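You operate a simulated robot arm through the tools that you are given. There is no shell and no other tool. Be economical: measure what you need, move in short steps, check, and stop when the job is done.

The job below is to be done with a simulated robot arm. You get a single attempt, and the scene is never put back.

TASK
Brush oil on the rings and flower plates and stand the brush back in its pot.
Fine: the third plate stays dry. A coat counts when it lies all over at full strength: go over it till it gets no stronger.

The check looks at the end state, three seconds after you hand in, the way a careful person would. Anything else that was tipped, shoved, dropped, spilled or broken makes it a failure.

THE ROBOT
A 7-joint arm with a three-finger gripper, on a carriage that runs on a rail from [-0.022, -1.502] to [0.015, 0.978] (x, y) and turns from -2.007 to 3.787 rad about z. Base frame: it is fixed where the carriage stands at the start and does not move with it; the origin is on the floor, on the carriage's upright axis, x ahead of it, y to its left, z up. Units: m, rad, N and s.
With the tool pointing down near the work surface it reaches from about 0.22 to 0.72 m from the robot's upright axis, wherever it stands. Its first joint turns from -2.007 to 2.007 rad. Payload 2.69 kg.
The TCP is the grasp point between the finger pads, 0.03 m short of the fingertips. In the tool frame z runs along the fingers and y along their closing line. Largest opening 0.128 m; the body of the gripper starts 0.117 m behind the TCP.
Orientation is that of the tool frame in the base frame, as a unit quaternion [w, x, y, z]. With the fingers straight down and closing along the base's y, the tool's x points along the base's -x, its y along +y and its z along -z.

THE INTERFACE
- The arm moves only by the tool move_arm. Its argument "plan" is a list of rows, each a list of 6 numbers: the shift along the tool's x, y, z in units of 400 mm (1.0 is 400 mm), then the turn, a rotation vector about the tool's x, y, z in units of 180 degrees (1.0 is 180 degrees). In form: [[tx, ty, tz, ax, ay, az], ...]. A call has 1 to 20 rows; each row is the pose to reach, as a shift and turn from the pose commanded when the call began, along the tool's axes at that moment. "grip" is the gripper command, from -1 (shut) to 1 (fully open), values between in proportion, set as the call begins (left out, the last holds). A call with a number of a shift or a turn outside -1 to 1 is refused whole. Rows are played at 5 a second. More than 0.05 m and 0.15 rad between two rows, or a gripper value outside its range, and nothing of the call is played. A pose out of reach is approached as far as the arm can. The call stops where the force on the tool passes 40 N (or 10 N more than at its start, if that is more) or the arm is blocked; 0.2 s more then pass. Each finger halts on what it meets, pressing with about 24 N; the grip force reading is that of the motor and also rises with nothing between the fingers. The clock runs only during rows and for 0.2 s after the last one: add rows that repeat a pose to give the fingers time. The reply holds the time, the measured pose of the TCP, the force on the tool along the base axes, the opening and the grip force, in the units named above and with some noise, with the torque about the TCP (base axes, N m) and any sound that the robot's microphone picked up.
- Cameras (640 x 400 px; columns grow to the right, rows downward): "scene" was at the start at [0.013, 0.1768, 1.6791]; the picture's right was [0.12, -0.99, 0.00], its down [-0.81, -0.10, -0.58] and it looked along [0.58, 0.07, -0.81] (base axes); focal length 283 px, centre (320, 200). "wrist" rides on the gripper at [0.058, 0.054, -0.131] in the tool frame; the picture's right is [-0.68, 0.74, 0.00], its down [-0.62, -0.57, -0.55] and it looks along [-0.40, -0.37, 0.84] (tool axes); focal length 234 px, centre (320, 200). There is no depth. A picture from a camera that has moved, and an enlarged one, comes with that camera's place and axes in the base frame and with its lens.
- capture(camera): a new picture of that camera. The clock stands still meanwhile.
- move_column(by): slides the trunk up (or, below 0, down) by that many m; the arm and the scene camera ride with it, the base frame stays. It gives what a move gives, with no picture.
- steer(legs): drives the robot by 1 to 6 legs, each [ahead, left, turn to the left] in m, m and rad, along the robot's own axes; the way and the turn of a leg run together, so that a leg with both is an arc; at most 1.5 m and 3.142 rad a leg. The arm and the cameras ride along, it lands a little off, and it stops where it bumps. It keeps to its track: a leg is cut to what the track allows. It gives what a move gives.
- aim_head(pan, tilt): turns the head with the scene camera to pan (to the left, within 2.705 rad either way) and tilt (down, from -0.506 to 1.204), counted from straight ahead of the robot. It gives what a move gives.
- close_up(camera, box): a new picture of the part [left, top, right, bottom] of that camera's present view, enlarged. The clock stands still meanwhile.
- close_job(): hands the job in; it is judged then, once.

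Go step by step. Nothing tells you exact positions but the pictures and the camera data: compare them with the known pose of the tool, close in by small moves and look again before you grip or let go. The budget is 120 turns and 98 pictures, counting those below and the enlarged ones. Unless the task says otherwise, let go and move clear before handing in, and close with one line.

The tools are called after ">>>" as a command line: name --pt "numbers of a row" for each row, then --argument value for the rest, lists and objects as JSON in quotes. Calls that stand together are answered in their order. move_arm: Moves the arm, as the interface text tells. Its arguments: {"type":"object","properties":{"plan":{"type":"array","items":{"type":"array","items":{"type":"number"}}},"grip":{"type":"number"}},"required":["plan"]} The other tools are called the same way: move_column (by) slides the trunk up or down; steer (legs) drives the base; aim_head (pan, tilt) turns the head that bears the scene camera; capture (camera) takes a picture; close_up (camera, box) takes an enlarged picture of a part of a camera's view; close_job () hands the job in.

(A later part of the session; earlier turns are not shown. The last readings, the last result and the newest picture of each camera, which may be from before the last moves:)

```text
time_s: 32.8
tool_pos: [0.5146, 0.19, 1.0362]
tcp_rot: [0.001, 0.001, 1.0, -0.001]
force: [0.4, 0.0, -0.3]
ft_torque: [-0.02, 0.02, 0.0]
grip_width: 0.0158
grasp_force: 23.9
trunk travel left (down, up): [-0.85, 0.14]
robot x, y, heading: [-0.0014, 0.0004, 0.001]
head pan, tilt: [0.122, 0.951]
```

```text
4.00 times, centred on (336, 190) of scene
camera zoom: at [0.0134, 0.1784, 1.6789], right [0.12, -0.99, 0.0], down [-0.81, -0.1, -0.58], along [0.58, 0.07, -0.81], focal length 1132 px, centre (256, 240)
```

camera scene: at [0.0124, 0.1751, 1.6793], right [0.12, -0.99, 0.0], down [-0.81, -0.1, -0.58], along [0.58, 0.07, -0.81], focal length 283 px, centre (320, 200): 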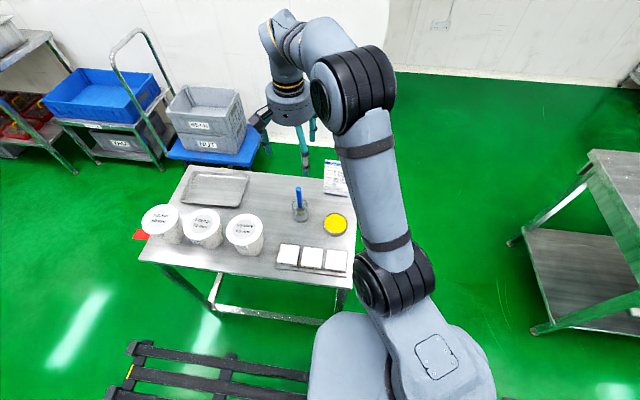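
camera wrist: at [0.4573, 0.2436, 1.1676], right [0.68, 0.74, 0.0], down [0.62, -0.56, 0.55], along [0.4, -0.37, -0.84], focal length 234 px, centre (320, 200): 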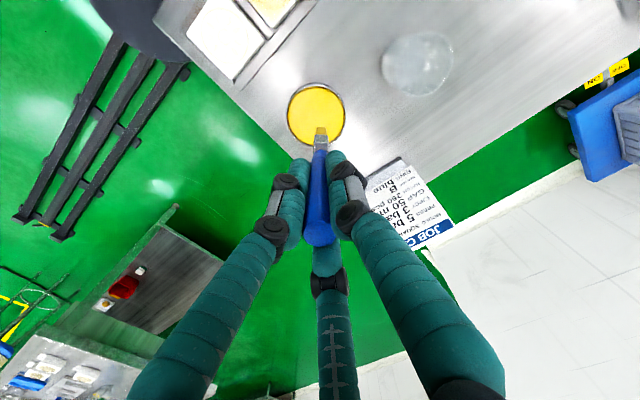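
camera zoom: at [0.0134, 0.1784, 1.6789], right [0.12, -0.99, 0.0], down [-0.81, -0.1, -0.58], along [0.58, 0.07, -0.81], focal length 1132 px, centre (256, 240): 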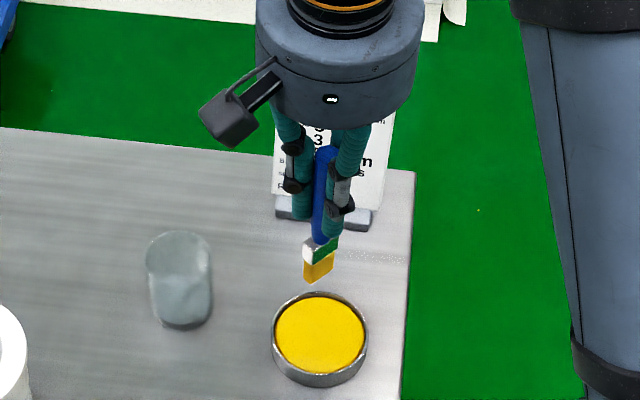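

Plate view is clear: FLOWER is partly coated, lighter toward the edges, with PETALS and RINGS dry. The bristles look paler, so I'll dip again with small steps at the end.

>>> move_arm --pt "0 0 0.09 0 0 0" --pt "0 0 0.17 0 0 0" --pt "0 0 0.19 0 0 0" --pt "0 0 0.2 0 0 0" --pt "0 0 0.2 0 0 0"

>>> move_arm --pt "0 0 0.004 0 0 0" --pt "0 0 0.008 0 0 0" --pt "0 0 0.008 0 0 0"

>>> close_up --camera "scene" --box '[296, 190, 376, 240]'

```text
time_s: 34.0
tool_pos: [0.5131, 0.1891, 0.9548]
tcp_rot: [0.0, 0.0, 1.0, 0.0]
force: [0.2, 0.3, -0.8]
ft_torque: [0.01, 0.02, 0.01]
grip_width: 0.0153
grasp_force: 23.7
trunk travel left (down, up): [-0.85, 0.14]
robot x, y, heading: [-0.0003, 0.0024, 0.001]
head pan, tilt: [0.122, 0.951]
```

```text
time_s: 34.8
tool_pos: [0.5131, 0.1895, 0.952]
tcp_rot: [0.0, 0.0, 1.0, 0.0]
force: [-0.1, 0.0, 0.1]
ft_torque: [0.0, -0.04, 0.0]
grip_width: 0.0155
grasp_force: 23.8
trunk travel left (down, up): [-0.85, 0.14]
robot x, y, heading: [0.0004, 0.0019, 0.004]
head pan, tilt: [0.122, 0.951]
```

```text
8.00 times, centred on (336, 215) of scene
camera zoom: at [0.0129, 0.1769, 1.6791], right [0.12, -0.99, 0.0], down [-0.81, -0.1, -0.58], along [0.58, 0.07, -0.81], focal length 2263 px, centre (192, 80)
```

zoom: 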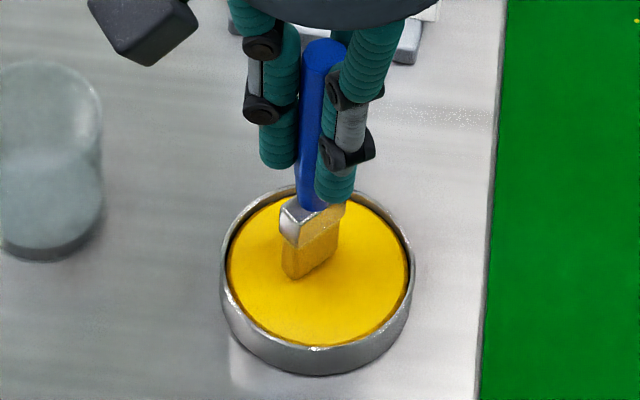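

No contact yet. I'll go down a little further.

>>> move_arm --pt "0 0 0.005 0 0 0" --pt "0 0 0.005 0 0 0"

>>> move_arm --pt "0 0 0.003 0 0 0" --pt "0 0 0.003 0 0 0"

>>> close_up --camera "scene" --box '[296, 190, 376, 240]'

```text
time_s: 35.4
tool_pos: [0.5121, 0.188, 0.9505]
tcp_rot: [-0.001, 0.0, 1.0, 0.0]
force: [-0.4, -0.3, -0.3]
ft_torque: [0.02, -0.01, -0.01]
grip_width: 0.0156
grasp_force: 24.4
trunk travel left (down, up): [-0.85, 0.14]
robot x, y, heading: [0.004, -0.005, 0.0]
head pan, tilt: [0.122, 0.951]
```

```text
time_s: 36.0
tool_pos: [0.5119, 0.1884, 0.9499]
tcp_rot: [0.0, 0.0, 1.0, 0.0]
force: [0.2, -0.2, -0.1]
ft_torque: [-0.01, -0.01, -0.02]
grip_width: 0.0156
grasp_force: 24.2
trunk travel left (down, up): [-0.85, 0.14]
robot x, y, heading: [0.0005, 0.0031, -0.0]
head pan, tilt: [0.122, 0.951]
```

```text
8.00 times, centred on (336, 215) of scene
camera zoom: at [0.013, 0.1768, 1.6791], right [0.12, -0.99, 0.0], down [-0.81, -0.1, -0.58], along [0.58, 0.07, -0.81], focal length 2263 px, centre (192, 80)
```

zoom: 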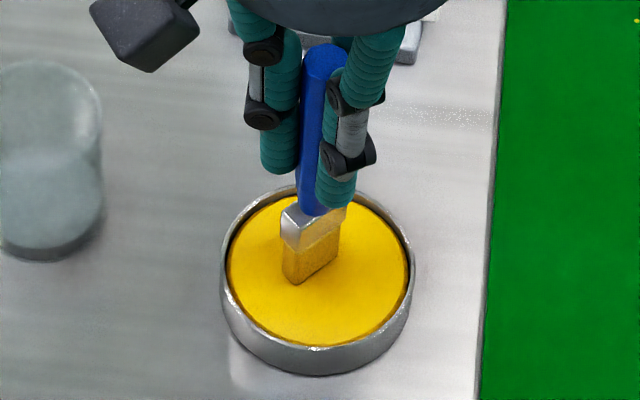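

>>> move_arm --pt "0 0 0.005 0 0 0" --pt "0 0 0.005 0 0 0"

>>> move_arm --pt "0 0 0.0015 0 0 0" --pt "0 0 0.0015 0 0 0"

```text
time_s: 36.6
tool_pos: [0.5116, 0.189, 0.9478]
tcp_rot: [0.001, 0.0, 1.0, 0.001]
force: [1.0, -2.5, 12.6]
ft_torque: [-0.13, 0.08, -0.01]
grip_width: 0.0159
grasp_force: 23.6
trunk travel left (down, up): [-0.85, 0.14]
robot x, y, heading: [-0.0012, -0.0002, 0.005]
head pan, tilt: [0.122, 0.951]
```

```text
time_s: 37.2
tool_pos: [0.5116, 0.189, 0.9474]
tcp_rot: [0.002, 0.0, 1.0, 0.001]
force: [0.6, -2.2, 20.2]
ft_torque: [-0.11, -0.02, 0.01]
grip_width: 0.0155
grasp_force: 24.1
trunk travel left (down, up): [-0.85, 0.14]
robot x, y, heading: [-0.0034, 0.002, 0.001]
head pan, tilt: [0.122, 0.951]
```

Dipped, with contact at 0.948. I'll lift and check the bristles.

>>> move_arm --pt "0 0 -0.02 0 0 0" --pt "0 0 -0.1 0 0 0" --pt "0 0 -0.15 0 0 0" --pt "0 0 -0.15 0 0 0"

>>> close_up --camera "wrist" --box '[272, 95, 368, 155]'

>>> close_up --camera "scene" --box '[280, 150, 376, 210]'

```text
time_s: 38.2
tool_pos: [0.5102, 0.1882, 1.0057]
tcp_rot: [0.001, -0.001, 1.0, 0.0]
force: [-0.6, 1.2, -0.9]
ft_torque: [0.02, 0.01, 0.06]
grip_width: 0.0158
grasp_force: 24.0
trunk travel left (down, up): [-0.85, 0.14]
robot x, y, heading: [-0.0003, -0.0002, 0.001]
head pan, tilt: [0.122, 0.951]
```

```text
6.67 times, centred on (320, 125) of wrist
camera zoom: at [0.4539, 0.2415, 1.1375], right [0.68, 0.74, 0.0], down [0.62, -0.57, 0.55], along [0.4, -0.37, -0.84], focal length 1561 px, centre (320, 700)
```

zoom: 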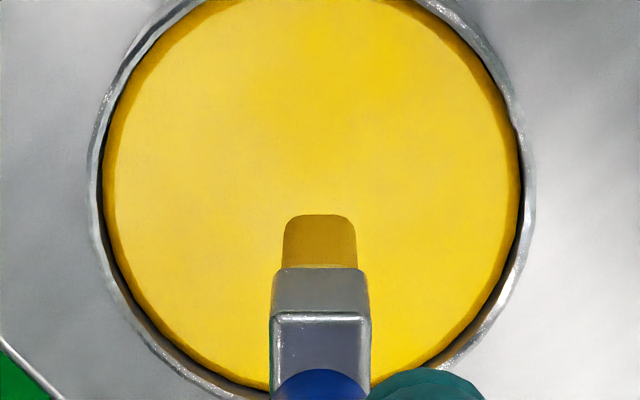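

```text
6.67 times, centred on (328, 180) of scene
camera zoom: at [0.0128, 0.1768, 1.6791], right [0.12, -0.99, 0.0], down [-0.81, -0.1, -0.58], along [0.58, 0.07, -0.81], focal length 1886 px, centre (267, 333)
```

zoom: 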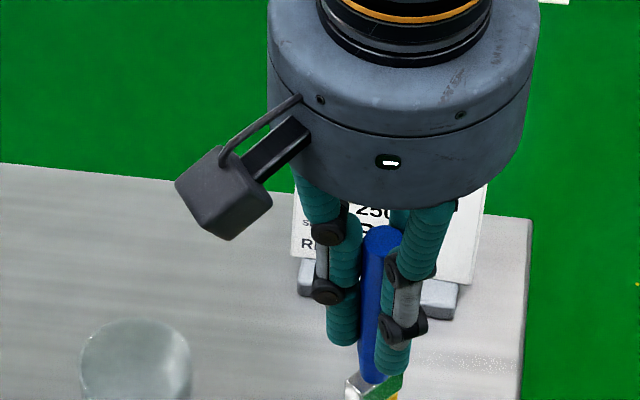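

The bristles are wet, the brush is upright again and the bristle centre is right on the tool axis. I'll lift over the pot's height and go to the RINGS centre (0.379, 0.323), just above contact.

>>> move_arm --pt "0.05 0 -0.08 0 0 0" --pt "0.13 0.07 -0.1 0 0 0" --pt "0.2 0.14 -0.1 0 0 0" --pt "0.27 0.21 -0.1 0 0 0" --pt "0.33 0.28 -0.1 0 0 0" --pt "0.33 0.336 -0.05 0 0 0" --pt "0.33 0.336 0.05 0 0 0" --pt "0.33 0.336 0.115 0 0 0" --pt "0.33 0.336 0.115 0 0 0"

>>> close_up --camera "scene" --box '[256, 220, 336, 270]'

```text
time_s: 40.2
tool_pos: [0.3813, 0.3223, 0.9596]
tcp_rot: [0.0, 0.0, 1.0, 0.0]
force: [-0.3, 0.4, -0.3]
ft_torque: [-0.01, -0.02, 0.0]
grip_width: 0.0154
grasp_force: 23.7
trunk travel left (down, up): [-0.85, 0.14]
robot x, y, heading: [-0.0002, 0.0001, -0.001]
head pan, tilt: [0.122, 0.951]
```

```text
8.00 times, centred on (296, 245) of scene
camera zoom: at [0.0127, 0.1765, 1.6792], right [0.12, -0.99, 0.0], down [-0.81, -0.1, -0.58], along [0.58, 0.07, -0.81], focal length 2263 px, centre (512, -160)
```

zoom: 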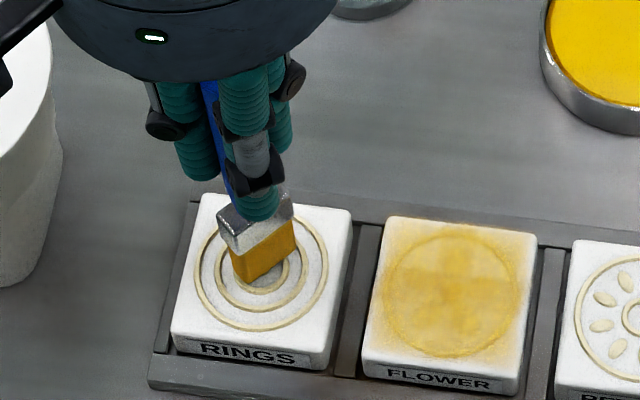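

Over RINGS, clear of the tub. I'll feel for contact.

>>> move_arm --pt "0 0 0.006 0 0 0" --pt "0 0 0.01 0 0 0" --pt "0 0 0.01 0 0 0"

>>> move_arm --pt "0 0 0.003 0 0 0" --pt "0 0 0.003 0 0 0"

```text
time_s: 41.0
tool_pos: [0.3815, 0.3224, 0.9552]
tcp_rot: [0.0, 0.0, 1.0, 0.0]
force: [0.0, 0.3, 0.7]
ft_torque: [0.01, -0.04, 0.0]
grip_width: 0.0158
grasp_force: 23.8
trunk travel left (down, up): [-0.85, 0.14]
robot x, y, heading: [-0.0003, 0.0011, -0.002]
head pan, tilt: [0.122, 0.951]
```

```text
time_s: 41.6
tool_pos: [0.3805, 0.3232, 0.9552]
tcp_rot: [0.0, 0.0, 1.0, 0.0]
force: [-0.7, 0.4, 0.0]
ft_torque: [-0.01, -0.01, 0.01]
grip_width: 0.0157
grasp_force: 23.8
trunk travel left (down, up): [-0.85, 0.14]
robot x, y, heading: [-0.001, -0.0021, 0.003]
head pan, tilt: [0.122, 0.951]
```

>>> move_arm --pt "0 0 0.0035 0 0 0" --pt "0 0 0.0035 0 0 0"

>>> move_arm --pt "0 0 0.0015 0 0 0" --pt "0 0 0.0015 0 0 0"

```text
time_s: 42.2
tool_pos: [0.3793, 0.323, 0.9543]
tcp_rot: [0.0, 0.0, 1.0, 0.002]
force: [0.8, 0.2, 10.8]
ft_torque: [0.09, -0.06, -0.02]
grip_width: 0.0153
grasp_force: 23.6
trunk travel left (down, up): [-0.85, 0.14]
robot x, y, heading: [-0.0001, -0.0055, 0.002]
head pan, tilt: [0.122, 0.951]
```

```text
time_s: 42.8
tool_pos: [0.3807, 0.3225, 0.9536]
tcp_rot: [0.001, 0.0, 1.0, 0.001]
force: [1.5, 0.6, 12.3]
ft_torque: [0.12, -0.14, -0.04]
grip_width: 0.0157
grasp_force: 23.9
trunk travel left (down, up): [-0.85, 0.14]
robot x, y, heading: [-0.0013, 0.0008, -0.001]
head pan, tilt: [0.122, 0.951]
```

Contact at 12 N. I'll stroke RINGS along y, working from the far edge to the near edge.

>>> move_arm --pt "-0.06 0 0 0 0 0" --pt "-0.06 0.055 0 0 0 0" --pt "-0.06 0 0 0 0 0" --pt "-0.06 -0.0525 0 0 0 0" --pt "-0.038 -0.0525 0 0 0 0" --pt "-0.038 0 0 0 0 0" --pt "-0.038 0.055 0 0 0 0" --pt "-0.013 0.055 0 0 0 0" --pt "-0.013 0 0 0 0 0" --pt "-0.013 -0.0525 0 0 0 0" --pt "0.013 -0.0525 0 0 0 0" --pt "0.013 0 0 0 0 0" --pt "0.013 0.055 0 0 0 0" --pt "0.038 0.055 0 0 0 0" --pt "0.038 0 0 0 0 0" --pt "0.038 -0.0525 0 0 0 0" --pt "0.063 -0.0525 0 0 0 0" --pt "0.063 0 0 0 0 0" --pt "0.063 0.055 0 0 0 0" --pt "0.063 0 0 0 0 0"

>>> close_up --camera "scene" --box '[256, 220, 336, 270]'

```text
time_s: 47.0
tool_pos: [0.3546, 0.3223, 0.9534]
tcp_rot: [0.0, 0.001, 1.0, 0.0]
force: [-0.9, -1.0, 6.8]
ft_torque: [-0.13, -0.02, -0.01]
grip_width: 0.0155
grasp_force: 23.2
trunk travel left (down, up): [-0.85, 0.14]
robot x, y, heading: [0.0003, 0.0004, 0.003]
head pan, tilt: [0.122, 0.951]
```

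```text
8.00 times, centred on (296, 245) of scene
camera zoom: at [0.0132, 0.1743, 1.6795], right [0.12, -0.99, 0.0], down [-0.81, -0.1, -0.58], along [0.58, 0.07, -0.81], focal length 2263 px, centre (512, -160)
```

zoom: 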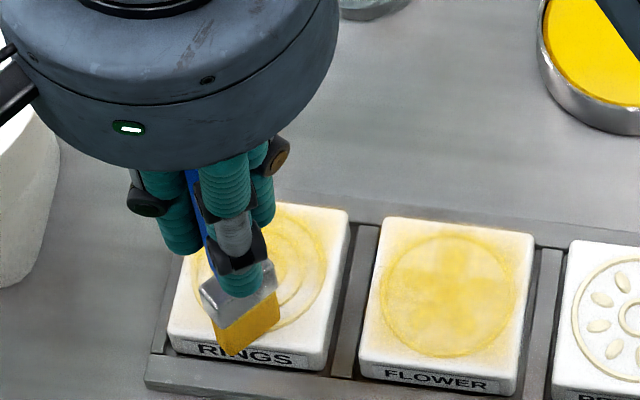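

It works but is still pale. I'll go back over in the other direction on offset lines.

>>> move_arm --pt "0 -0.0525 0 0 0 0" --pt "-0.01 -0.0525 0 0 0 0" --pt "-0.01 0 0 0 0 0" --pt "-0.01 0.055 0 0 0 0" --pt "-0.035 0.055 0 0 0 0" --pt "-0.035 0 0 0 0 0" --pt "-0.035 -0.0525 0 0 0 0" --pt "-0.06 -0.0525 0 0 0 0" --pt "-0.06 0 0 0 0 0" --pt "-0.06 0.055 0 0 0 0" --pt "-0.085 0.055 0 0 0 0" --pt "-0.085 0 0 0 0 0" --pt "-0.085 -0.0525 0 0 0 0" --pt "-0.11 -0.0525 0 0 0 0" --pt "-0.11 0 0 0 0 0" --pt "-0.11 0.055 0 0 0 0" --pt "-0.128 0.055 0 0 0 0" --pt "-0.128 0 0 0 0 0" --pt "-0.128 -0.0525 0 0 0 0" --pt "-0.128 0 0 0 0 0"

>>> close_up --camera "scene" --box '[256, 220, 336, 270]'

```text
time_s: 51.2
tool_pos: [0.4058, 0.3269, 0.9546]
tcp_rot: [0.001, 0.0, 1.0, -0.001]
force: [0.0, 0.0, -0.6]
ft_torque: [-0.06, 0.03, -0.01]
grip_width: 0.0158
grasp_force: 23.5
trunk travel left (down, up): [-0.85, 0.14]
robot x, y, heading: [-0.0007, 0.0022, -0.001]
head pan, tilt: [0.122, 0.951]
```

```text
8.00 times, centred on (296, 245) of scene
camera zoom: at [0.0126, 0.1793, 1.6789], right [0.12, -0.99, 0.0], down [-0.81, -0.1, -0.58], along [0.58, 0.07, -0.81], focal length 2263 px, centre (512, -160)
```

zoom: 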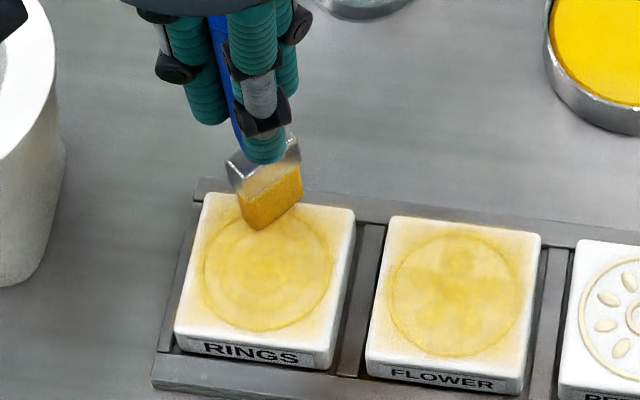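

Coverage is even but pale, edges are still light, and contact was lost again. I'll press 1.2 mm lower and take longer strokes past the edges.

>>> move_arm --pt "0 0 0.003 0 0 0" --pt "0 0.061 0.003 0 0 0" --pt "0 0 0.003 0 0 0" --pt "0 -0.069 0.003 0 0 0" --pt "0.03 -0.069 0.003 0 0 0" --pt "0.03 0 0.003 0 0 0" --pt "0.03 0.061 0.003 0 0 0" --pt "0.06 0.061 0.003 0 0 0" --pt "0.06 0 0.003 0 0 0" --pt "0.06 -0.069 0.003 0 0 0" --pt "0.09 -0.069 0.003 0 0 0" --pt "0.09 0 0.003 0 0 0" --pt "0.09 0.061 0.003 0 0 0" --pt "0.12 0.061 0.003 0 0 0" --pt "0.12 0 0.003 0 0 0" --pt "0.12 -0.069 0.003 0 0 0" --pt "0.144 -0.069 0.003 0 0 0" --pt "0.144 0 0.003 0 0 0" --pt "0.144 0.061 0.003 0 0 0" --pt "0.12 0.03 0.003 0 0 0"

>>> close_up --camera "scene" --box '[256, 220, 336, 270]'

```text
time_s: 55.4
tool_pos: [0.3601, 0.3341, 0.9526]
tcp_rot: [-0.001, 0.0, 1.0, 0.0]
force: [-0.7, 0.1, -0.2]
ft_torque: [0.04, 0.0, 0.01]
grip_width: 0.0158
grasp_force: 23.7
trunk travel left (down, up): [-0.85, 0.14]
robot x, y, heading: [0.0016, -0.001, 0.005]
head pan, tilt: [0.122, 0.951]
```

```text
8.00 times, centred on (296, 245) of scene
camera zoom: at [0.0143, 0.1751, 1.6792], right [0.12, -0.99, 0.0], down [-0.81, -0.1, -0.58], along [0.58, 0.07, -0.81], focal length 2263 px, centre (512, -160)
```

zoom: 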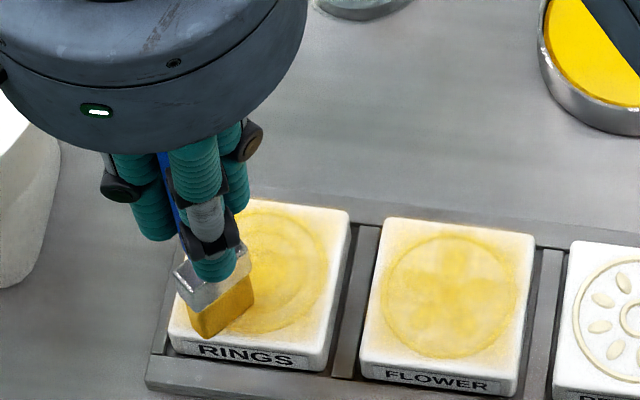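

The tip leans about 11 mm toward +x, which explains the light near and right edges. Pressing flat in the oil straightened it last time, so I'll dip again and then lift between stroke lines.

>>> move_arm --pt "0 0 -0.1 0 0 0" --pt "-0.02 -0.02 -0.2 0 0 0" --pt "-0.09 -0.08 -0.24 0 0 0" --pt "-0.16 -0.15 -0.24 0 0 0" --pt "-0.23 -0.22 -0.24 0 0 0" --pt "-0.3 -0.29 -0.24 0 0 0" --pt "-0.36 -0.35 -0.24 0 0 0" --pt "-0.379 -0.364 -0.15 0 0 0" --pt "-0.379 -0.364 -0.05 0 0 0" --pt "-0.379 -0.364 0.006 0 0 0" --pt "-0.379 -0.364 0.006 0 0 0"

>>> move_arm --pt "0 0 0.005 0 0 0" --pt "0 0 0.01 0 0 0" --pt "0 0 0.01 0 0 0"

>>> close_up --camera "scene" --box '[272, 190, 400, 270]'

```text
time_s: 57.8
tool_pos: [0.5097, 0.1884, 0.9485]
tcp_rot: [0.0, -0.001, 1.0, 0.0]
force: [-0.2, -0.1, -0.7]
ft_torque: [0.01, -0.04, -0.02]
grip_width: 0.016
grasp_force: 23.6
trunk travel left (down, up): [-0.85, 0.14]
robot x, y, heading: [-0.0032, 0.0, 0.0]
head pan, tilt: [0.122, 0.951]
```

```text
time_s: 58.6
tool_pos: [0.5101, 0.1892, 0.9462]
tcp_rot: [0.0, 0.001, 1.0, 0.0]
force: [-0.6, -0.7, 0.6]
ft_torque: [-0.01, 0.07, 0.01]
grip_width: 0.0159
grasp_force: 24.5
trunk travel left (down, up): [-0.85, 0.14]
robot x, y, heading: [-0.0006, -0.0016, 0.001]
head pan, tilt: [0.122, 0.951]
```

```text
5.00 times, centred on (336, 230) of scene
camera zoom: at [0.0127, 0.1767, 1.6792], right [0.12, -0.99, 0.0], down [-0.81, -0.1, -0.58], along [0.58, 0.07, -0.81], focal length 1415 px, centre (240, 50)
```

zoom: 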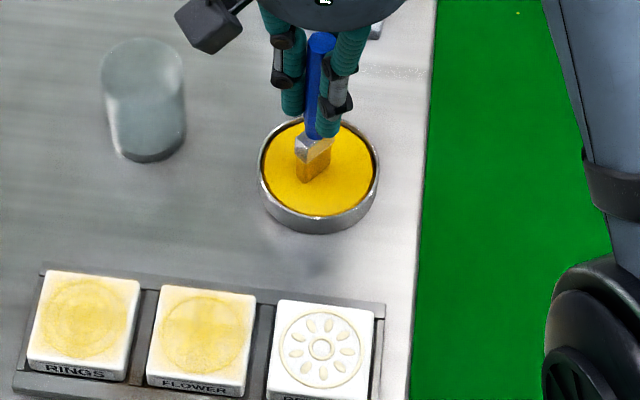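

>>> move_arm --pt "0 0 0.004 0 0 0" --pt "0 0 0.004 0 0 0"

>>> move_arm --pt "0 0 0.003 0 0 0" --pt "0 0 0.003 0 0 0"

```text
time_s: 59.2
tool_pos: [0.5098, 0.1883, 0.9454]
tcp_rot: [0.001, 0.0, 1.0, 0.001]
force: [-0.9, -1.0, 12.7]
ft_torque: [-0.05, 0.08, 0.0]
grip_width: 0.0159
grasp_force: 23.9
trunk travel left (down, up): [-0.85, 0.14]
robot x, y, heading: [0.0005, 0.0026, -0.002]
head pan, tilt: [0.122, 0.951]
```

```text
time_s: 59.8
tool_pos: [0.5104, 0.1898, 0.9439]
tcp_rot: [0.002, 0.001, 1.0, 0.0]
force: [2.4, -0.5, 18.5]
ft_torque: [0.05, -0.15, 0.0]
grip_width: 0.0158
grasp_force: 24.0
trunk travel left (down, up): [-0.85, 0.14]
robot x, y, heading: [-0.0017, 0.002, -0.002]
head pan, tilt: [0.122, 0.951]
```

Dipped at 18 N. Next is FLOWER again, hovering just above contact.

>>> move_arm --pt "0 0 -0.05 0 0 0" --pt "0 0.05 -0.14 0 0 0" --pt "0.03 0.149 -0.14 0 0 0" --pt "0.13 0.149 -0.14 0 0 0" --pt "0.23 0.149 -0.14 0 0 0" --pt "0.331 0.149 -0.14 0 0 0" --pt "0.331 0.149 -0.06 0 0 0" --pt "0.331 0.149 -0.025 0 0 0" --pt "0.331 0.149 -0.025 0 0 0"

>>> move_arm --pt "0 0 0.005 0 0 0" --pt "0 0 0.005 0 0 0"

>>> close_up --camera "scene" --box '[280, 230, 360, 280]'

```text
time_s: 61.8
tool_pos: [0.3789, 0.2485, 0.9539]
tcp_rot: [0.0, 0.0, 1.0, 0.0]
force: [0.1, 0.0, -0.9]
ft_torque: [0.01, -0.01, 0.01]
grip_width: 0.0157
grasp_force: 23.8
trunk travel left (down, up): [-0.85, 0.14]
robot x, y, heading: [0.0001, 0.0032, -0.002]
head pan, tilt: [0.122, 0.951]
```

```text
time_s: 62.4
tool_pos: [0.3793, 0.2491, 0.9515]
tcp_rot: [0.0, 0.0, 1.0, 0.0]
force: [0.6, 0.7, 0.2]
ft_torque: [0.0, -0.01, 0.01]
grip_width: 0.0158
grasp_force: 23.9
trunk travel left (down, up): [-0.85, 0.14]
robot x, y, heading: [0.0002, -0.0003, 0.0]
head pan, tilt: [0.122, 0.951]
```

```text
8.00 times, centred on (320, 255) of scene
camera zoom: at [0.013, 0.1769, 1.6791], right [0.12, -0.99, 0.0], down [-0.81, -0.1, -0.58], along [0.58, 0.07, -0.81], focal length 2263 px, centre (320, -240)
```

zoom: 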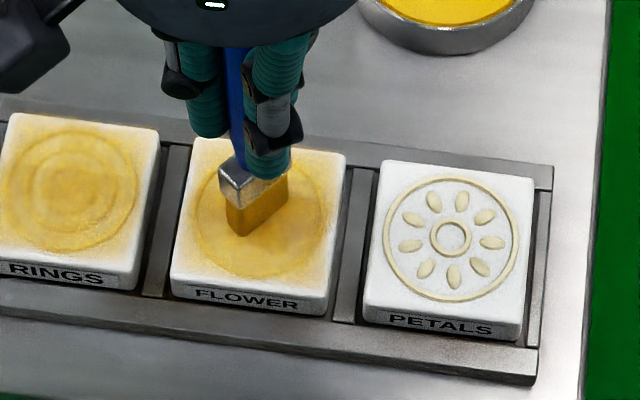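

>>> move_arm --pt "0 0 0.003 0 0 0" --pt "0 0 0.003 0 0 0"

>>> move_arm --pt "0 0 0.002 0 0 0" --pt "0 0 0.002 0 0 0"

```text
time_s: 63.0
tool_pos: [0.3792, 0.2479, 0.9518]
tcp_rot: [0.001, 0.001, 1.0, 0.0]
force: [0.1, -1.1, 2.8]
ft_torque: [-0.03, -0.08, -0.02]
grip_width: 0.0154
grasp_force: 23.5
trunk travel left (down, up): [-0.85, 0.14]
robot x, y, heading: [0.0026, 0.0007, 0.004]
head pan, tilt: [0.122, 0.951]
```

```text
time_s: 63.6
tool_pos: [0.3783, 0.248, 0.9515]
tcp_rot: [0.001, 0.0, 1.0, 0.0]
force: [0.7, -1.4, 8.0]
ft_torque: [-0.02, -0.05, 0.0]
grip_width: 0.0155
grasp_force: 23.7
trunk travel left (down, up): [-0.85, 0.14]
robot x, y, heading: [-0.0032, 0.0039, -0.001]
head pan, tilt: [0.122, 0.951]
```

Contact at 8 N. I'll stroke FLOWER along y, forth and back on each line, lifting between lines and starting from the near edge.

>>> move_arm --pt "0.079 0.071 -0.01 0 0 0" --pt "0.079 0.071 0.001 0 0 0" --pt "0.079 -0.0525 0.001 0 0 0" --pt "0.079 0.071 0.001 0 0 0" --pt "0.05 0.071 -0.01 0 0 0" --pt "0.05 0.071 0.001 0 0 0" --pt "0.05 -0.0525 0.001 0 0 0" --pt "0.05 0.071 0.001 0 0 0" --pt "0.02 0.071 -0.01 0 0 0" --pt "0.02 0.071 0.001 0 0 0" --pt "0.02 -0.0525 0.001 0 0 0" --pt "0.02 0.071 0.001 0 0 0" --pt "-0.01 0.071 -0.01 0 0 0" --pt "-0.01 0.071 0.001 0 0 0" --pt "-0.01 -0.0525 0.001 0 0 0" --pt "-0.01 0.071 0.001 0 0 0" --pt "-0.01 0 0.001 0 0 0" --pt "-0.01 0 0.001 0 0 0"

>>> close_up --camera "scene" --box '[280, 230, 360, 280]'

```text
time_s: 67.4
tool_pos: [0.3808, 0.2506, 0.9514]
tcp_rot: [0.001, 0.0, 1.0, -0.001]
force: [-0.7, 0.3, 0.3]
ft_torque: [-0.07, 0.0, -0.02]
grip_width: 0.0153
grasp_force: 23.8
trunk travel left (down, up): [-0.85, 0.14]
robot x, y, heading: [0.0006, 0.0, -0.001]
head pan, tilt: [0.122, 0.951]
```

```text
8.00 times, centred on (320, 255) of scene
camera zoom: at [0.0124, 0.1802, 1.6787], right [0.12, -0.99, 0.0], down [-0.81, -0.1, -0.58], along [0.58, 0.07, -0.81], focal length 2263 px, centre (320, -240)
```

zoom: 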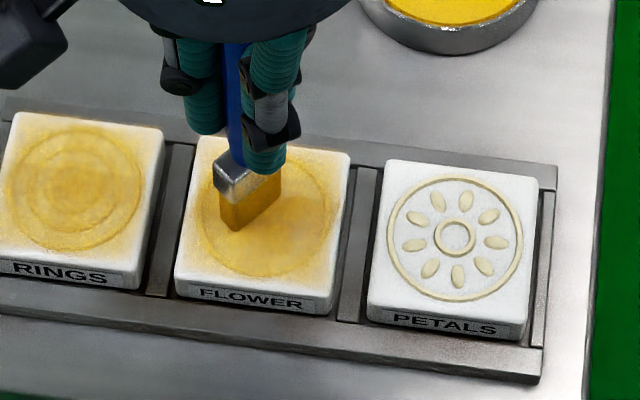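

Contact faded again, and the bristles sit about (+5, +3.5) mm from the TCP. I'll compensate, press a bit deeper and check the right extreme by picture before sweeping there.

>>> move_arm --pt "0.02 -0.03 -0.01 0 0 0" --pt "0.05 -0.065 -0.01 0 0 0" --pt "0.05 -0.065 0.0025 0 0 0" --pt "0.05 -0.065 0.0025 0 0 0"

>>> close_up --camera "scene" --box '[280, 230, 360, 280]'

>>> close_up --camera "wrist" --box '[232, 65, 424, 185]'

```text
time_s: 68.4
tool_pos: [0.3618, 0.2242, 0.9496]
tcp_rot: [0.0, 0.001, 1.0, 0.0]
force: [-1.3, 0.1, 8.5]
ft_torque: [-0.06, 0.0, -0.01]
grip_width: 0.0154
grasp_force: 23.9
trunk travel left (down, up): [-0.85, 0.14]
robot x, y, heading: [-0.0004, 0.0032, 0.001]
head pan, tilt: [0.122, 0.951]
```

```text
8.00 times, centred on (320, 255) of scene
camera zoom: at [0.0121, 0.1764, 1.6794], right [0.12, -0.99, 0.0], down [-0.81, -0.1, -0.58], along [0.58, 0.07, -0.81], focal length 2263 px, centre (320, -240)
```

zoom: 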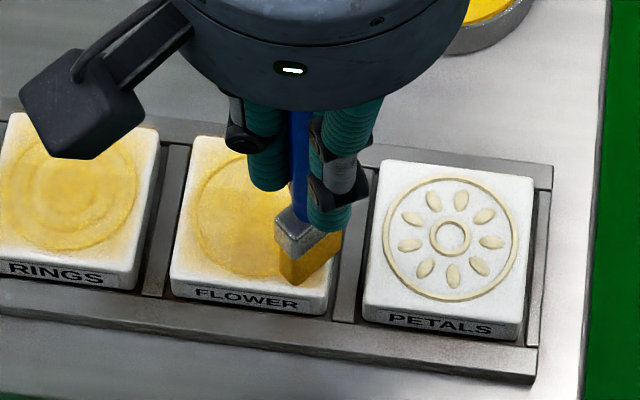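

```text
3.33 times, centred on (328, 125) of wrist
camera zoom: at [0.3039, 0.276, 1.0816], right [0.68, 0.74, 0.0], down [0.62, -0.57, 0.55], along [0.4, -0.37, -0.84], focal length 781 px, centre (293, 450)
```

zoom: 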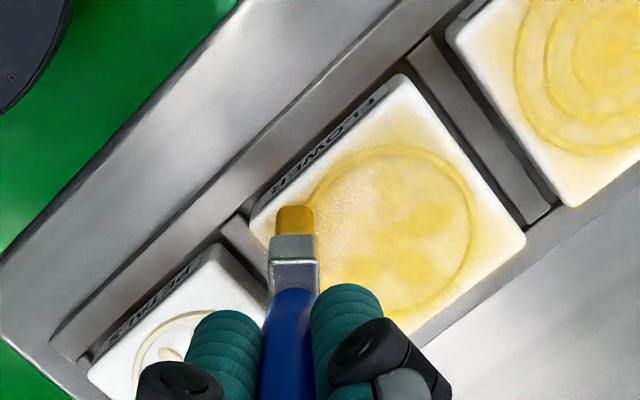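

The bristle edge is right at FLOWER's right border, well clear of PETALS. I'll sweep y-lines from here with progressive depth to offset the slip.

>>> move_arm --pt "0.04 0 -0.01 0 0 0" --pt "0.04 -0.012 0 0 0 0" --pt "0.04 0.11 0 0 0 0" --pt "0.04 -0.012 0 0 0 0" --pt "0.02 -0.012 -0.01 0 0 0" --pt "0.02 -0.012 0.001 0 0 0" --pt "0.02 0.11 0.001 0 0 0" --pt "0.02 -0.012 0.001 0 0 0" --pt "-0.005 -0.012 -0.01 0 0 0" --pt "-0.005 -0.012 0.002 0 0 0" --pt "-0.005 0.11 0.002 0 0 0" --pt "-0.005 -0.012 0.002 0 0 0" --pt "-0.03 -0.012 -0.01 0 0 0" --pt "-0.03 -0.012 0.003 0 0 0" --pt "-0.03 0.11 0.003 0 0 0" --pt "-0.03 -0.012 0.003 0 0 0" --pt "-0.055 -0.012 -0.01 0 0 0" --pt "-0.055 -0.012 0.004 0 0 0" --pt "-0.055 0.11 0.004 0 0 0" --pt "-0.055 -0.012 0.004 0 0 0"

>>> close_up --camera "scene" --box '[280, 230, 360, 280]'

```text
time_s: 72.6
tool_pos: [0.385, 0.2137, 0.9469]
tcp_rot: [0.0, 0.002, 1.0, 0.002]
force: [1.0, -1.9, 0.1]
ft_torque: [0.21, 0.03, -0.02]
grip_width: 0.0155
grasp_force: 24.6
trunk travel left (down, up): [-0.85, 0.14]
robot x, y, heading: [-0.0007, -0.002, -0.0]
head pan, tilt: [0.122, 0.951]
```

```text
8.00 times, centred on (320, 255) of scene
camera zoom: at [0.0151, 0.17, 1.6797], right [0.12, -0.99, 0.0], down [-0.81, -0.1, -0.58], along [0.57, 0.07, -0.81], focal length 2263 px, centre (320, -240)
```

zoom: 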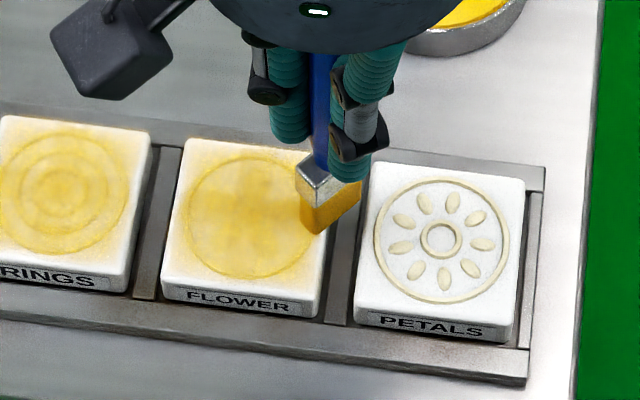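

The base swayed and the bristles came close to PETALS, too close for comfort. I'll lift back inside FLOWER, look, and move slower near that edge from now on.

>>> move_arm --pt "0 0.02 -0.03 0 0 0" --pt "0 0.06 -0.1 0 0 0" --pt "-0.1 0.08 -0.15 0 0 0" --pt "-0.2 0.08 -0.15 0 0 0" --pt "-0.2 0.08 -0.15 0 0 0"

>>> close_up --camera "scene" --box '[264, 230, 360, 290]'

>>> close_up --camera "wrist" --box '[152, 10, 344, 160]'

```text
time_s: 73.8
tool_pos: [0.4615, 0.2514, 1.0089]
tcp_rot: [0.0, 0.0, 1.0, 0.001]
force: [0.0, 0.0, -0.2]
ft_torque: [0.02, -0.03, -0.02]
grip_width: 0.0155
grasp_force: 24.1
trunk travel left (down, up): [-0.85, 0.14]
robot x, y, heading: [-0.0014, 0.0036, 0.002]
head pan, tilt: [0.122, 0.951]
```

```text
6.67 times, centred on (312, 260) of scene
camera zoom: at [0.012, 0.1769, 1.6792], right [0.12, -0.99, 0.0], down [-0.81, -0.1, -0.58], along [0.58, 0.07, -0.81], focal length 1886 px, centre (373, -200)
```

zoom: 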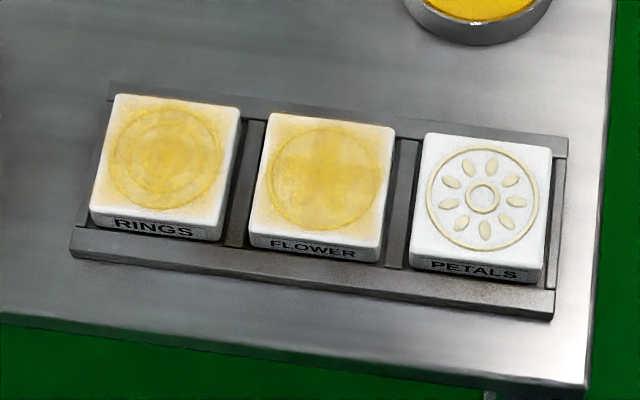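

```text
2.67 times, centred on (248, 85) of wrist
camera zoom: at [0.4039, 0.3049, 1.1404], right [0.68, 0.74, 0.0], down [0.62, -0.57, 0.55], along [0.4, -0.37, -0.84], focal length 624 px, centre (512, 507)
```

zoom: 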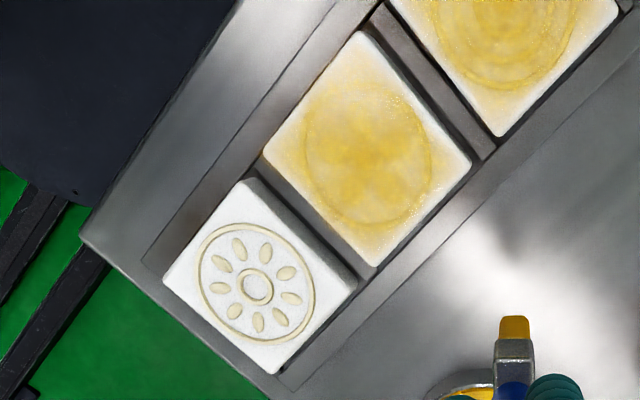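

PETALS is still dry. I'll enlarge both coated plates to judge uniformity.

>>> close_up --camera "scene" --box '[300, 244, 328, 272]'

>>> close_up --camera "scene" --box '[274, 240, 304, 270]'

```text
14.29 times, centred on (314, 258) of scene
camera zoom: at [0.012, 0.1769, 1.6792], right [0.12, -0.99, 0.0], down [-0.81, -0.1, -0.58], along [0.58, 0.07, -0.81], focal length 4042 px, centre (406, -629)
```

zoom: 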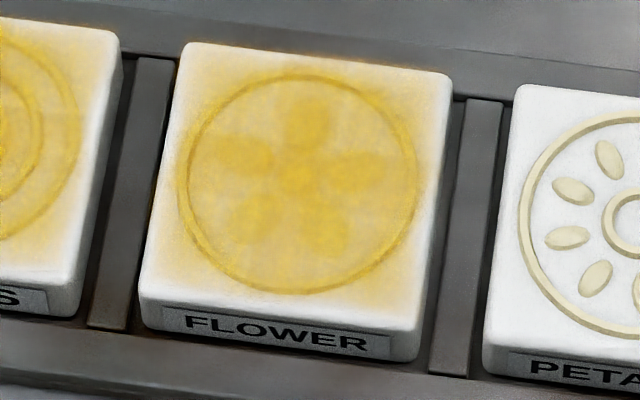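

```text
13.33 times, centred on (289, 255) of scene
camera zoom: at [0.012, 0.1769, 1.6792], right [0.12, -0.99, 0.0], down [-0.81, -0.1, -0.58], along [0.58, 0.07, -0.81], focal length 3772 px, centre (733, -533)
```

zoom: 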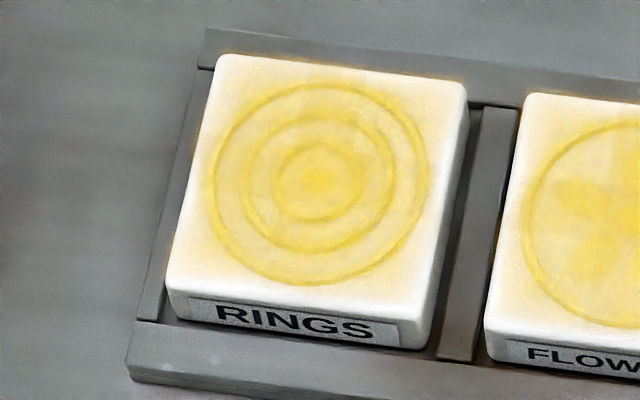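

The interior is nearly even on both plates, with the right and near margins lighter. I'll dip again, then repeat slower passes.

>>> move_arm --pt "-0.06 -0.08 0 0 0 0" --pt "-0.1225 -0.157 0 0 0 0" --pt "-0.1225 -0.157 0.08 0 0 0" --pt "-0.1225 -0.157 0.15 0 0 0" --pt "-0.1225 -0.157 0.155 0 0 0"

>>> move_arm --pt "0 0 0.005 0 0 0" --pt "0 0 0.008 0 0 0" --pt "0 0 0.008 0 0 0"

>>> move_arm --pt "0 0 0.004 0 0 0" --pt "0 0 0.004 0 0 0"

```text
time_s: 75.0
tool_pos: [0.5127, 0.1889, 0.9437]
tcp_rot: [0.0, 0.0, 1.0, 0.0]
force: [-0.1, -0.1, -0.6]
ft_torque: [-0.03, -0.02, -0.01]
grip_width: 0.0154
grasp_force: 24.4
trunk travel left (down, up): [-0.85, 0.14]
robot x, y, heading: [0.0018, -0.0027, 0.001]
head pan, tilt: [0.122, 0.951]
```

```text
time_s: 75.8
tool_pos: [0.513, 0.1873, 0.9421]
tcp_rot: [0.0, -0.001, 1.0, 0.0]
force: [-0.5, 0.4, -1.0]
ft_torque: [0.01, 0.01, -0.02]
grip_width: 0.0155
grasp_force: 23.7
trunk travel left (down, up): [-0.85, 0.14]
robot x, y, heading: [0.0037, 0.0027, -0.001]
head pan, tilt: [0.122, 0.951]
```

```text
time_s: 76.4
tool_pos: [0.5124, 0.1876, 0.9404]
tcp_rot: [0.0, -0.001, 1.0, 0.0]
force: [0.2, -0.1, -0.1]
ft_torque: [-0.02, -0.02, 0.02]
grip_width: 0.0156
grasp_force: 24.3
trunk travel left (down, up): [-0.85, 0.14]
robot x, y, heading: [-0.0018, 0.0035, 0.006]
head pan, tilt: [0.122, 0.951]
```

>>> move_arm --pt "0 0 0.004 0 0 0" --pt "0 0 0.004 0 0 0"

>>> move_arm --pt "0 0 0.003 0 0 0" --pt "0 0 0.003 0 0 0"

>>> move_arm --pt "0 0 0.002 0 0 0" --pt "0 0 0.002 0 0 0"

```text
time_s: 77.0
tool_pos: [0.5128, 0.1875, 0.9393]
tcp_rot: [0.002, -0.001, 1.0, 0.001]
force: [1.0, -0.8, 11.6]
ft_torque: [-0.08, -0.08, -0.02]
grip_width: 0.0156
grasp_force: 24.0
trunk travel left (down, up): [-0.85, 0.14]
robot x, y, heading: [0.0016, -0.0006, 0.0]
head pan, tilt: [0.122, 0.951]
```

```text
time_s: 77.6
tool_pos: [0.5122, 0.1883, 0.9381]
tcp_rot: [0.002, 0.0, 1.0, 0.001]
force: [1.6, 1.1, 18.6]
ft_torque: [0.12, -0.21, 0.02]
grip_width: 0.0155
grasp_force: 23.8
trunk travel left (down, up): [-0.85, 0.14]
robot x, y, heading: [-0.0007, -0.0026, -0.002]
head pan, tilt: [0.122, 0.951]
```

```text
time_s: 78.2
tool_pos: [0.5118, 0.1873, 0.9378]
tcp_rot: [0.0, 0.0, 1.0, -0.001]
force: [2.7, 0.5, 20.4]
ft_torque: [0.12, -0.18, 0.04]
grip_width: 0.0156
grasp_force: 24.3
trunk travel left (down, up): [-0.85, 0.14]
robot x, y, heading: [-0.0001, 0.0009, 0.003]
head pan, tilt: [0.122, 0.951]
```

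Dipped, contact at 0.939. Next to RINGS, hovering just above the expected contact of about 0.945.

>>> move_arm --pt "0 0 -0.08 0 0 0" --pt "0.02 0 -0.19 0 0 0" --pt "0.1 0.05 -0.25 0 0 0" --pt "0.17 0.12 -0.25 0 0 0" --pt "0.24 0.19 -0.25 0 0 0" --pt "0.31 0.26 -0.25 0 0 0" --pt "0.3325 0.3375 -0.2 0 0 0" --pt "0.3325 0.3375 -0.1 0 0 0" --pt "0.3325 0.3375 -0.022 0 0 0" --pt "0.3325 0.3375 -0.022 0 0 0"

>>> move_arm --pt "0 0 0.005 0 0 0" --pt "0 0 0.005 0 0 0"

>>> close_up --camera "scene" --box '[256, 220, 336, 270]'

```text
time_s: 80.4
tool_pos: [0.3778, 0.3223, 0.9452]
tcp_rot: [0.0, 0.0, 1.0, -0.001]
force: [0.3, -0.3, -0.1]
ft_torque: [0.01, 0.0, 0.01]
grip_width: 0.0153
grasp_force: 24.2
trunk travel left (down, up): [-0.85, 0.14]
robot x, y, heading: [0.0009, -0.0026, 0.002]
head pan, tilt: [0.122, 0.951]
```

```text
time_s: 81.0
tool_pos: [0.3776, 0.3218, 0.9438]
tcp_rot: [0.001, -0.001, 1.0, 0.001]
force: [0.0, 0.4, 10.4]
ft_torque: [0.04, 0.15, -0.02]
grip_width: 0.0155
grasp_force: 24.0
trunk travel left (down, up): [-0.85, 0.14]
robot x, y, heading: [-0.0009, 0.004, 0.001]
head pan, tilt: [0.122, 0.951]
```

```text
8.00 times, centred on (296, 245) of scene
camera zoom: at [0.0118, 0.1761, 1.6794], right [0.12, -0.99, 0.0], down [-0.81, -0.1, -0.58], along [0.58, 0.07, -0.81], focal length 2263 px, centre (512, -160)
```

zoom: 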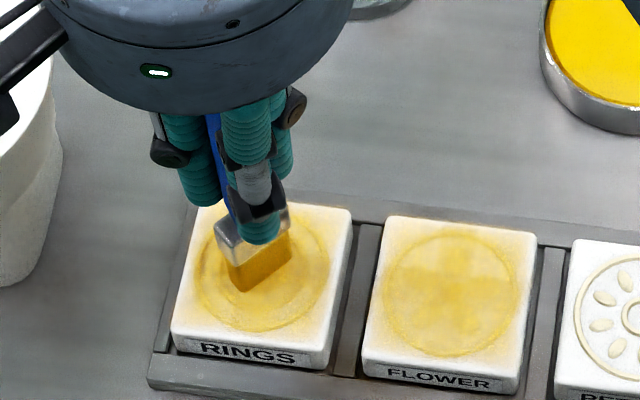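

Contact at 10 N, bristles near the plate centre. I'll run slower y-strokes with lifts and progressive depth, reaching past the near and right margins.

>>> move_arm --pt "0.085 0.064 -0.01 0 0 0" --pt "0.085 0.064 0 0 0 0" --pt "0.085 0 0 0 0 0" --pt "0.085 -0.064 0 0 0 0" --pt "0.065 -0.064 -0.01 0 0 0" --pt "0.065 -0.064 0.001 0 0 0" --pt "0.065 0 0.001 0 0 0" --pt "0.065 0.064 0.001 0 0 0" --pt "0.04 0.064 -0.01 0 0 0" --pt "0.04 0.064 0.002 0 0 0" --pt "0.04 0 0.002 0 0 0" --pt "0.04 -0.064 0.002 0 0 0" --pt "0.015 -0.064 -0.01 0 0 0" --pt "0.015 -0.064 0.003 0 0 0" --pt "0.015 0 0.003 0 0 0" --pt "0.015 0.064 0.003 0 0 0" --pt "-0.01 0.064 -0.01 0 0 0" --pt "-0.01 0.064 0.004 0 0 0" --pt "-0.01 0 0.004 0 0 0" --pt "-0.01 0 0.004 0 0 0"

>>> close_up --camera "scene" --box '[256, 220, 336, 270]'

```text
time_s: 85.2
tool_pos: [0.3847, 0.3243, 0.942]
tcp_rot: [0.002, 0.0, 1.0, 0.001]
force: [2.3, 0.4, 16.8]
ft_torque: [0.09, -0.22, 0.02]
grip_width: 0.0153
grasp_force: 23.7
trunk travel left (down, up): [-0.85, 0.14]
robot x, y, heading: [-0.0025, 0.0002, 0.002]
head pan, tilt: [0.122, 0.951]
```

```text
8.00 times, centred on (296, 245) of scene
camera zoom: at [0.0115, 0.1762, 1.6794], right [0.12, -0.99, 0.0], down [-0.81, -0.1, -0.58], along [0.58, 0.07, -0.81], focal length 2263 px, centre (512, -160)
```

zoom: 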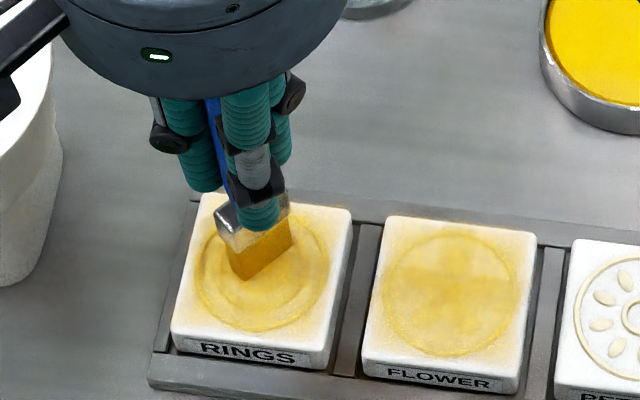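

Contact stayed firm at 17 N. I'll finish the far lines, then run extra lines further past the near and right edges, where it's still light.

>>> move_arm --pt "-0.02 0.06 -0.01 0 0 0" --pt "-0.02 0.06 0 0 0 0" --pt "-0.02 -0.015 0 0 0 0" --pt "-0.02 -0.0875 0 0 0 0" --pt "-0.045 -0.0875 -0.01 0 0 0" --pt "-0.045 -0.0875 0.001 0 0 0" --pt "-0.045 -0.015 0.001 0 0 0" --pt "-0.045 0.06 0.001 0 0 0" --pt "0 0 -0.015 0 0 0" --pt "0.08 0.06 -0.01 0 0 0" --pt "0.112 0.06 -0.005 0 0 0" --pt "0.112 0.06 0.001 0 0 0" --pt "0.112 -0.015 0.001 0 0 0" --pt "0.112 -0.0875 0.001 0 0 0" --pt "0.09 -0.0875 -0.01 0 0 0" --pt "0.09 -0.0875 0.0015 0 0 0" --pt "0.09 -0.015 0.0015 0 0 0" --pt "0.09 0.06 0.0015 0 0 0" --pt "0.09 0 0.0015 0 0 0" --pt "0.09 0 0.0015 0 0 0"

>>> close_up --camera "scene" --box '[256, 220, 336, 270]'

```text
time_s: 89.4
tool_pos: [0.3465, 0.3217, 0.9407]
tcp_rot: [0.0, 0.0, 1.0, 0.0]
force: [0.2, -0.4, 1.9]
ft_torque: [-0.06, -0.06, 0.0]
grip_width: 0.0151
grasp_force: 23.5
trunk travel left (down, up): [-0.85, 0.14]
robot x, y, heading: [-0.0004, -0.0029, -0.001]
head pan, tilt: [0.122, 0.951]
```

```text
8.00 times, centred on (296, 245) of scene
camera zoom: at [0.0123, 0.1776, 1.679], right [0.12, -0.99, 0.0], down [-0.81, -0.1, -0.58], along [0.58, 0.07, -0.81], focal length 2263 px, centre (512, -160)
```

zoom: 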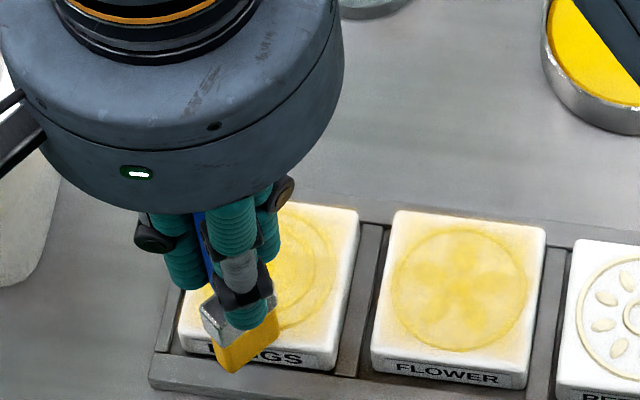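

The bristles hang over the near edge, and RINGS and FLOWER may have shifted a little in their slots. I'll lift off and look.

>>> move_arm --pt "0 0 -0.03 0 0 0" --pt "0 0 -0.13 0 0 0" --pt "-0.1 0 -0.22 0 0 0" --pt "-0.2 0 -0.22 0 0 0" --pt "-0.3 0 -0.22 0 0 0" --pt "-0.3 0 -0.22 0 0 0"

>>> close_up --camera "scene" --box '[264, 230, 360, 290]'

>>> close_up --camera "wrist" --box '[152, 10, 344, 160]'

```text
refused: row 3 steps farther than a row can; nothing moved
```

```text
6.67 times, centred on (312, 260) of scene
camera zoom: at [0.0123, 0.1776, 1.679], right [0.12, -0.99, 0.0], down [-0.81, -0.1, -0.58], along [0.58, 0.07, -0.81], focal length 1886 px, centre (373, -200)
```

zoom: 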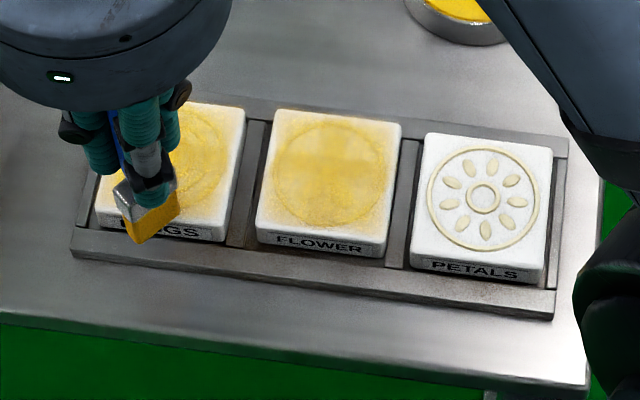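

```text
2.67 times, centred on (248, 85) of wrist
camera zoom: at [0.2884, 0.3749, 1.0729], right [0.68, 0.74, 0.0], down [0.62, -0.57, 0.55], along [0.4, -0.37, -0.84], focal length 624 px, centre (512, 507)
```

zoom: 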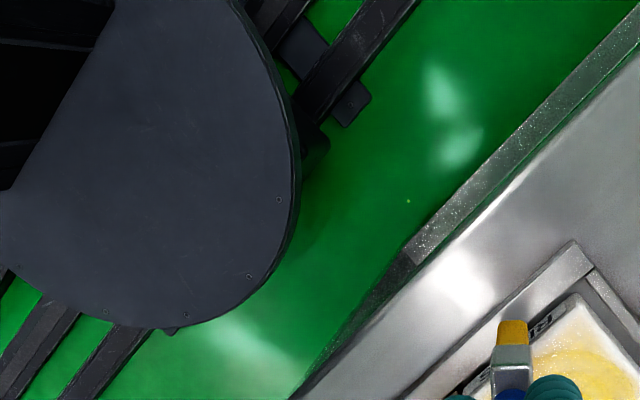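

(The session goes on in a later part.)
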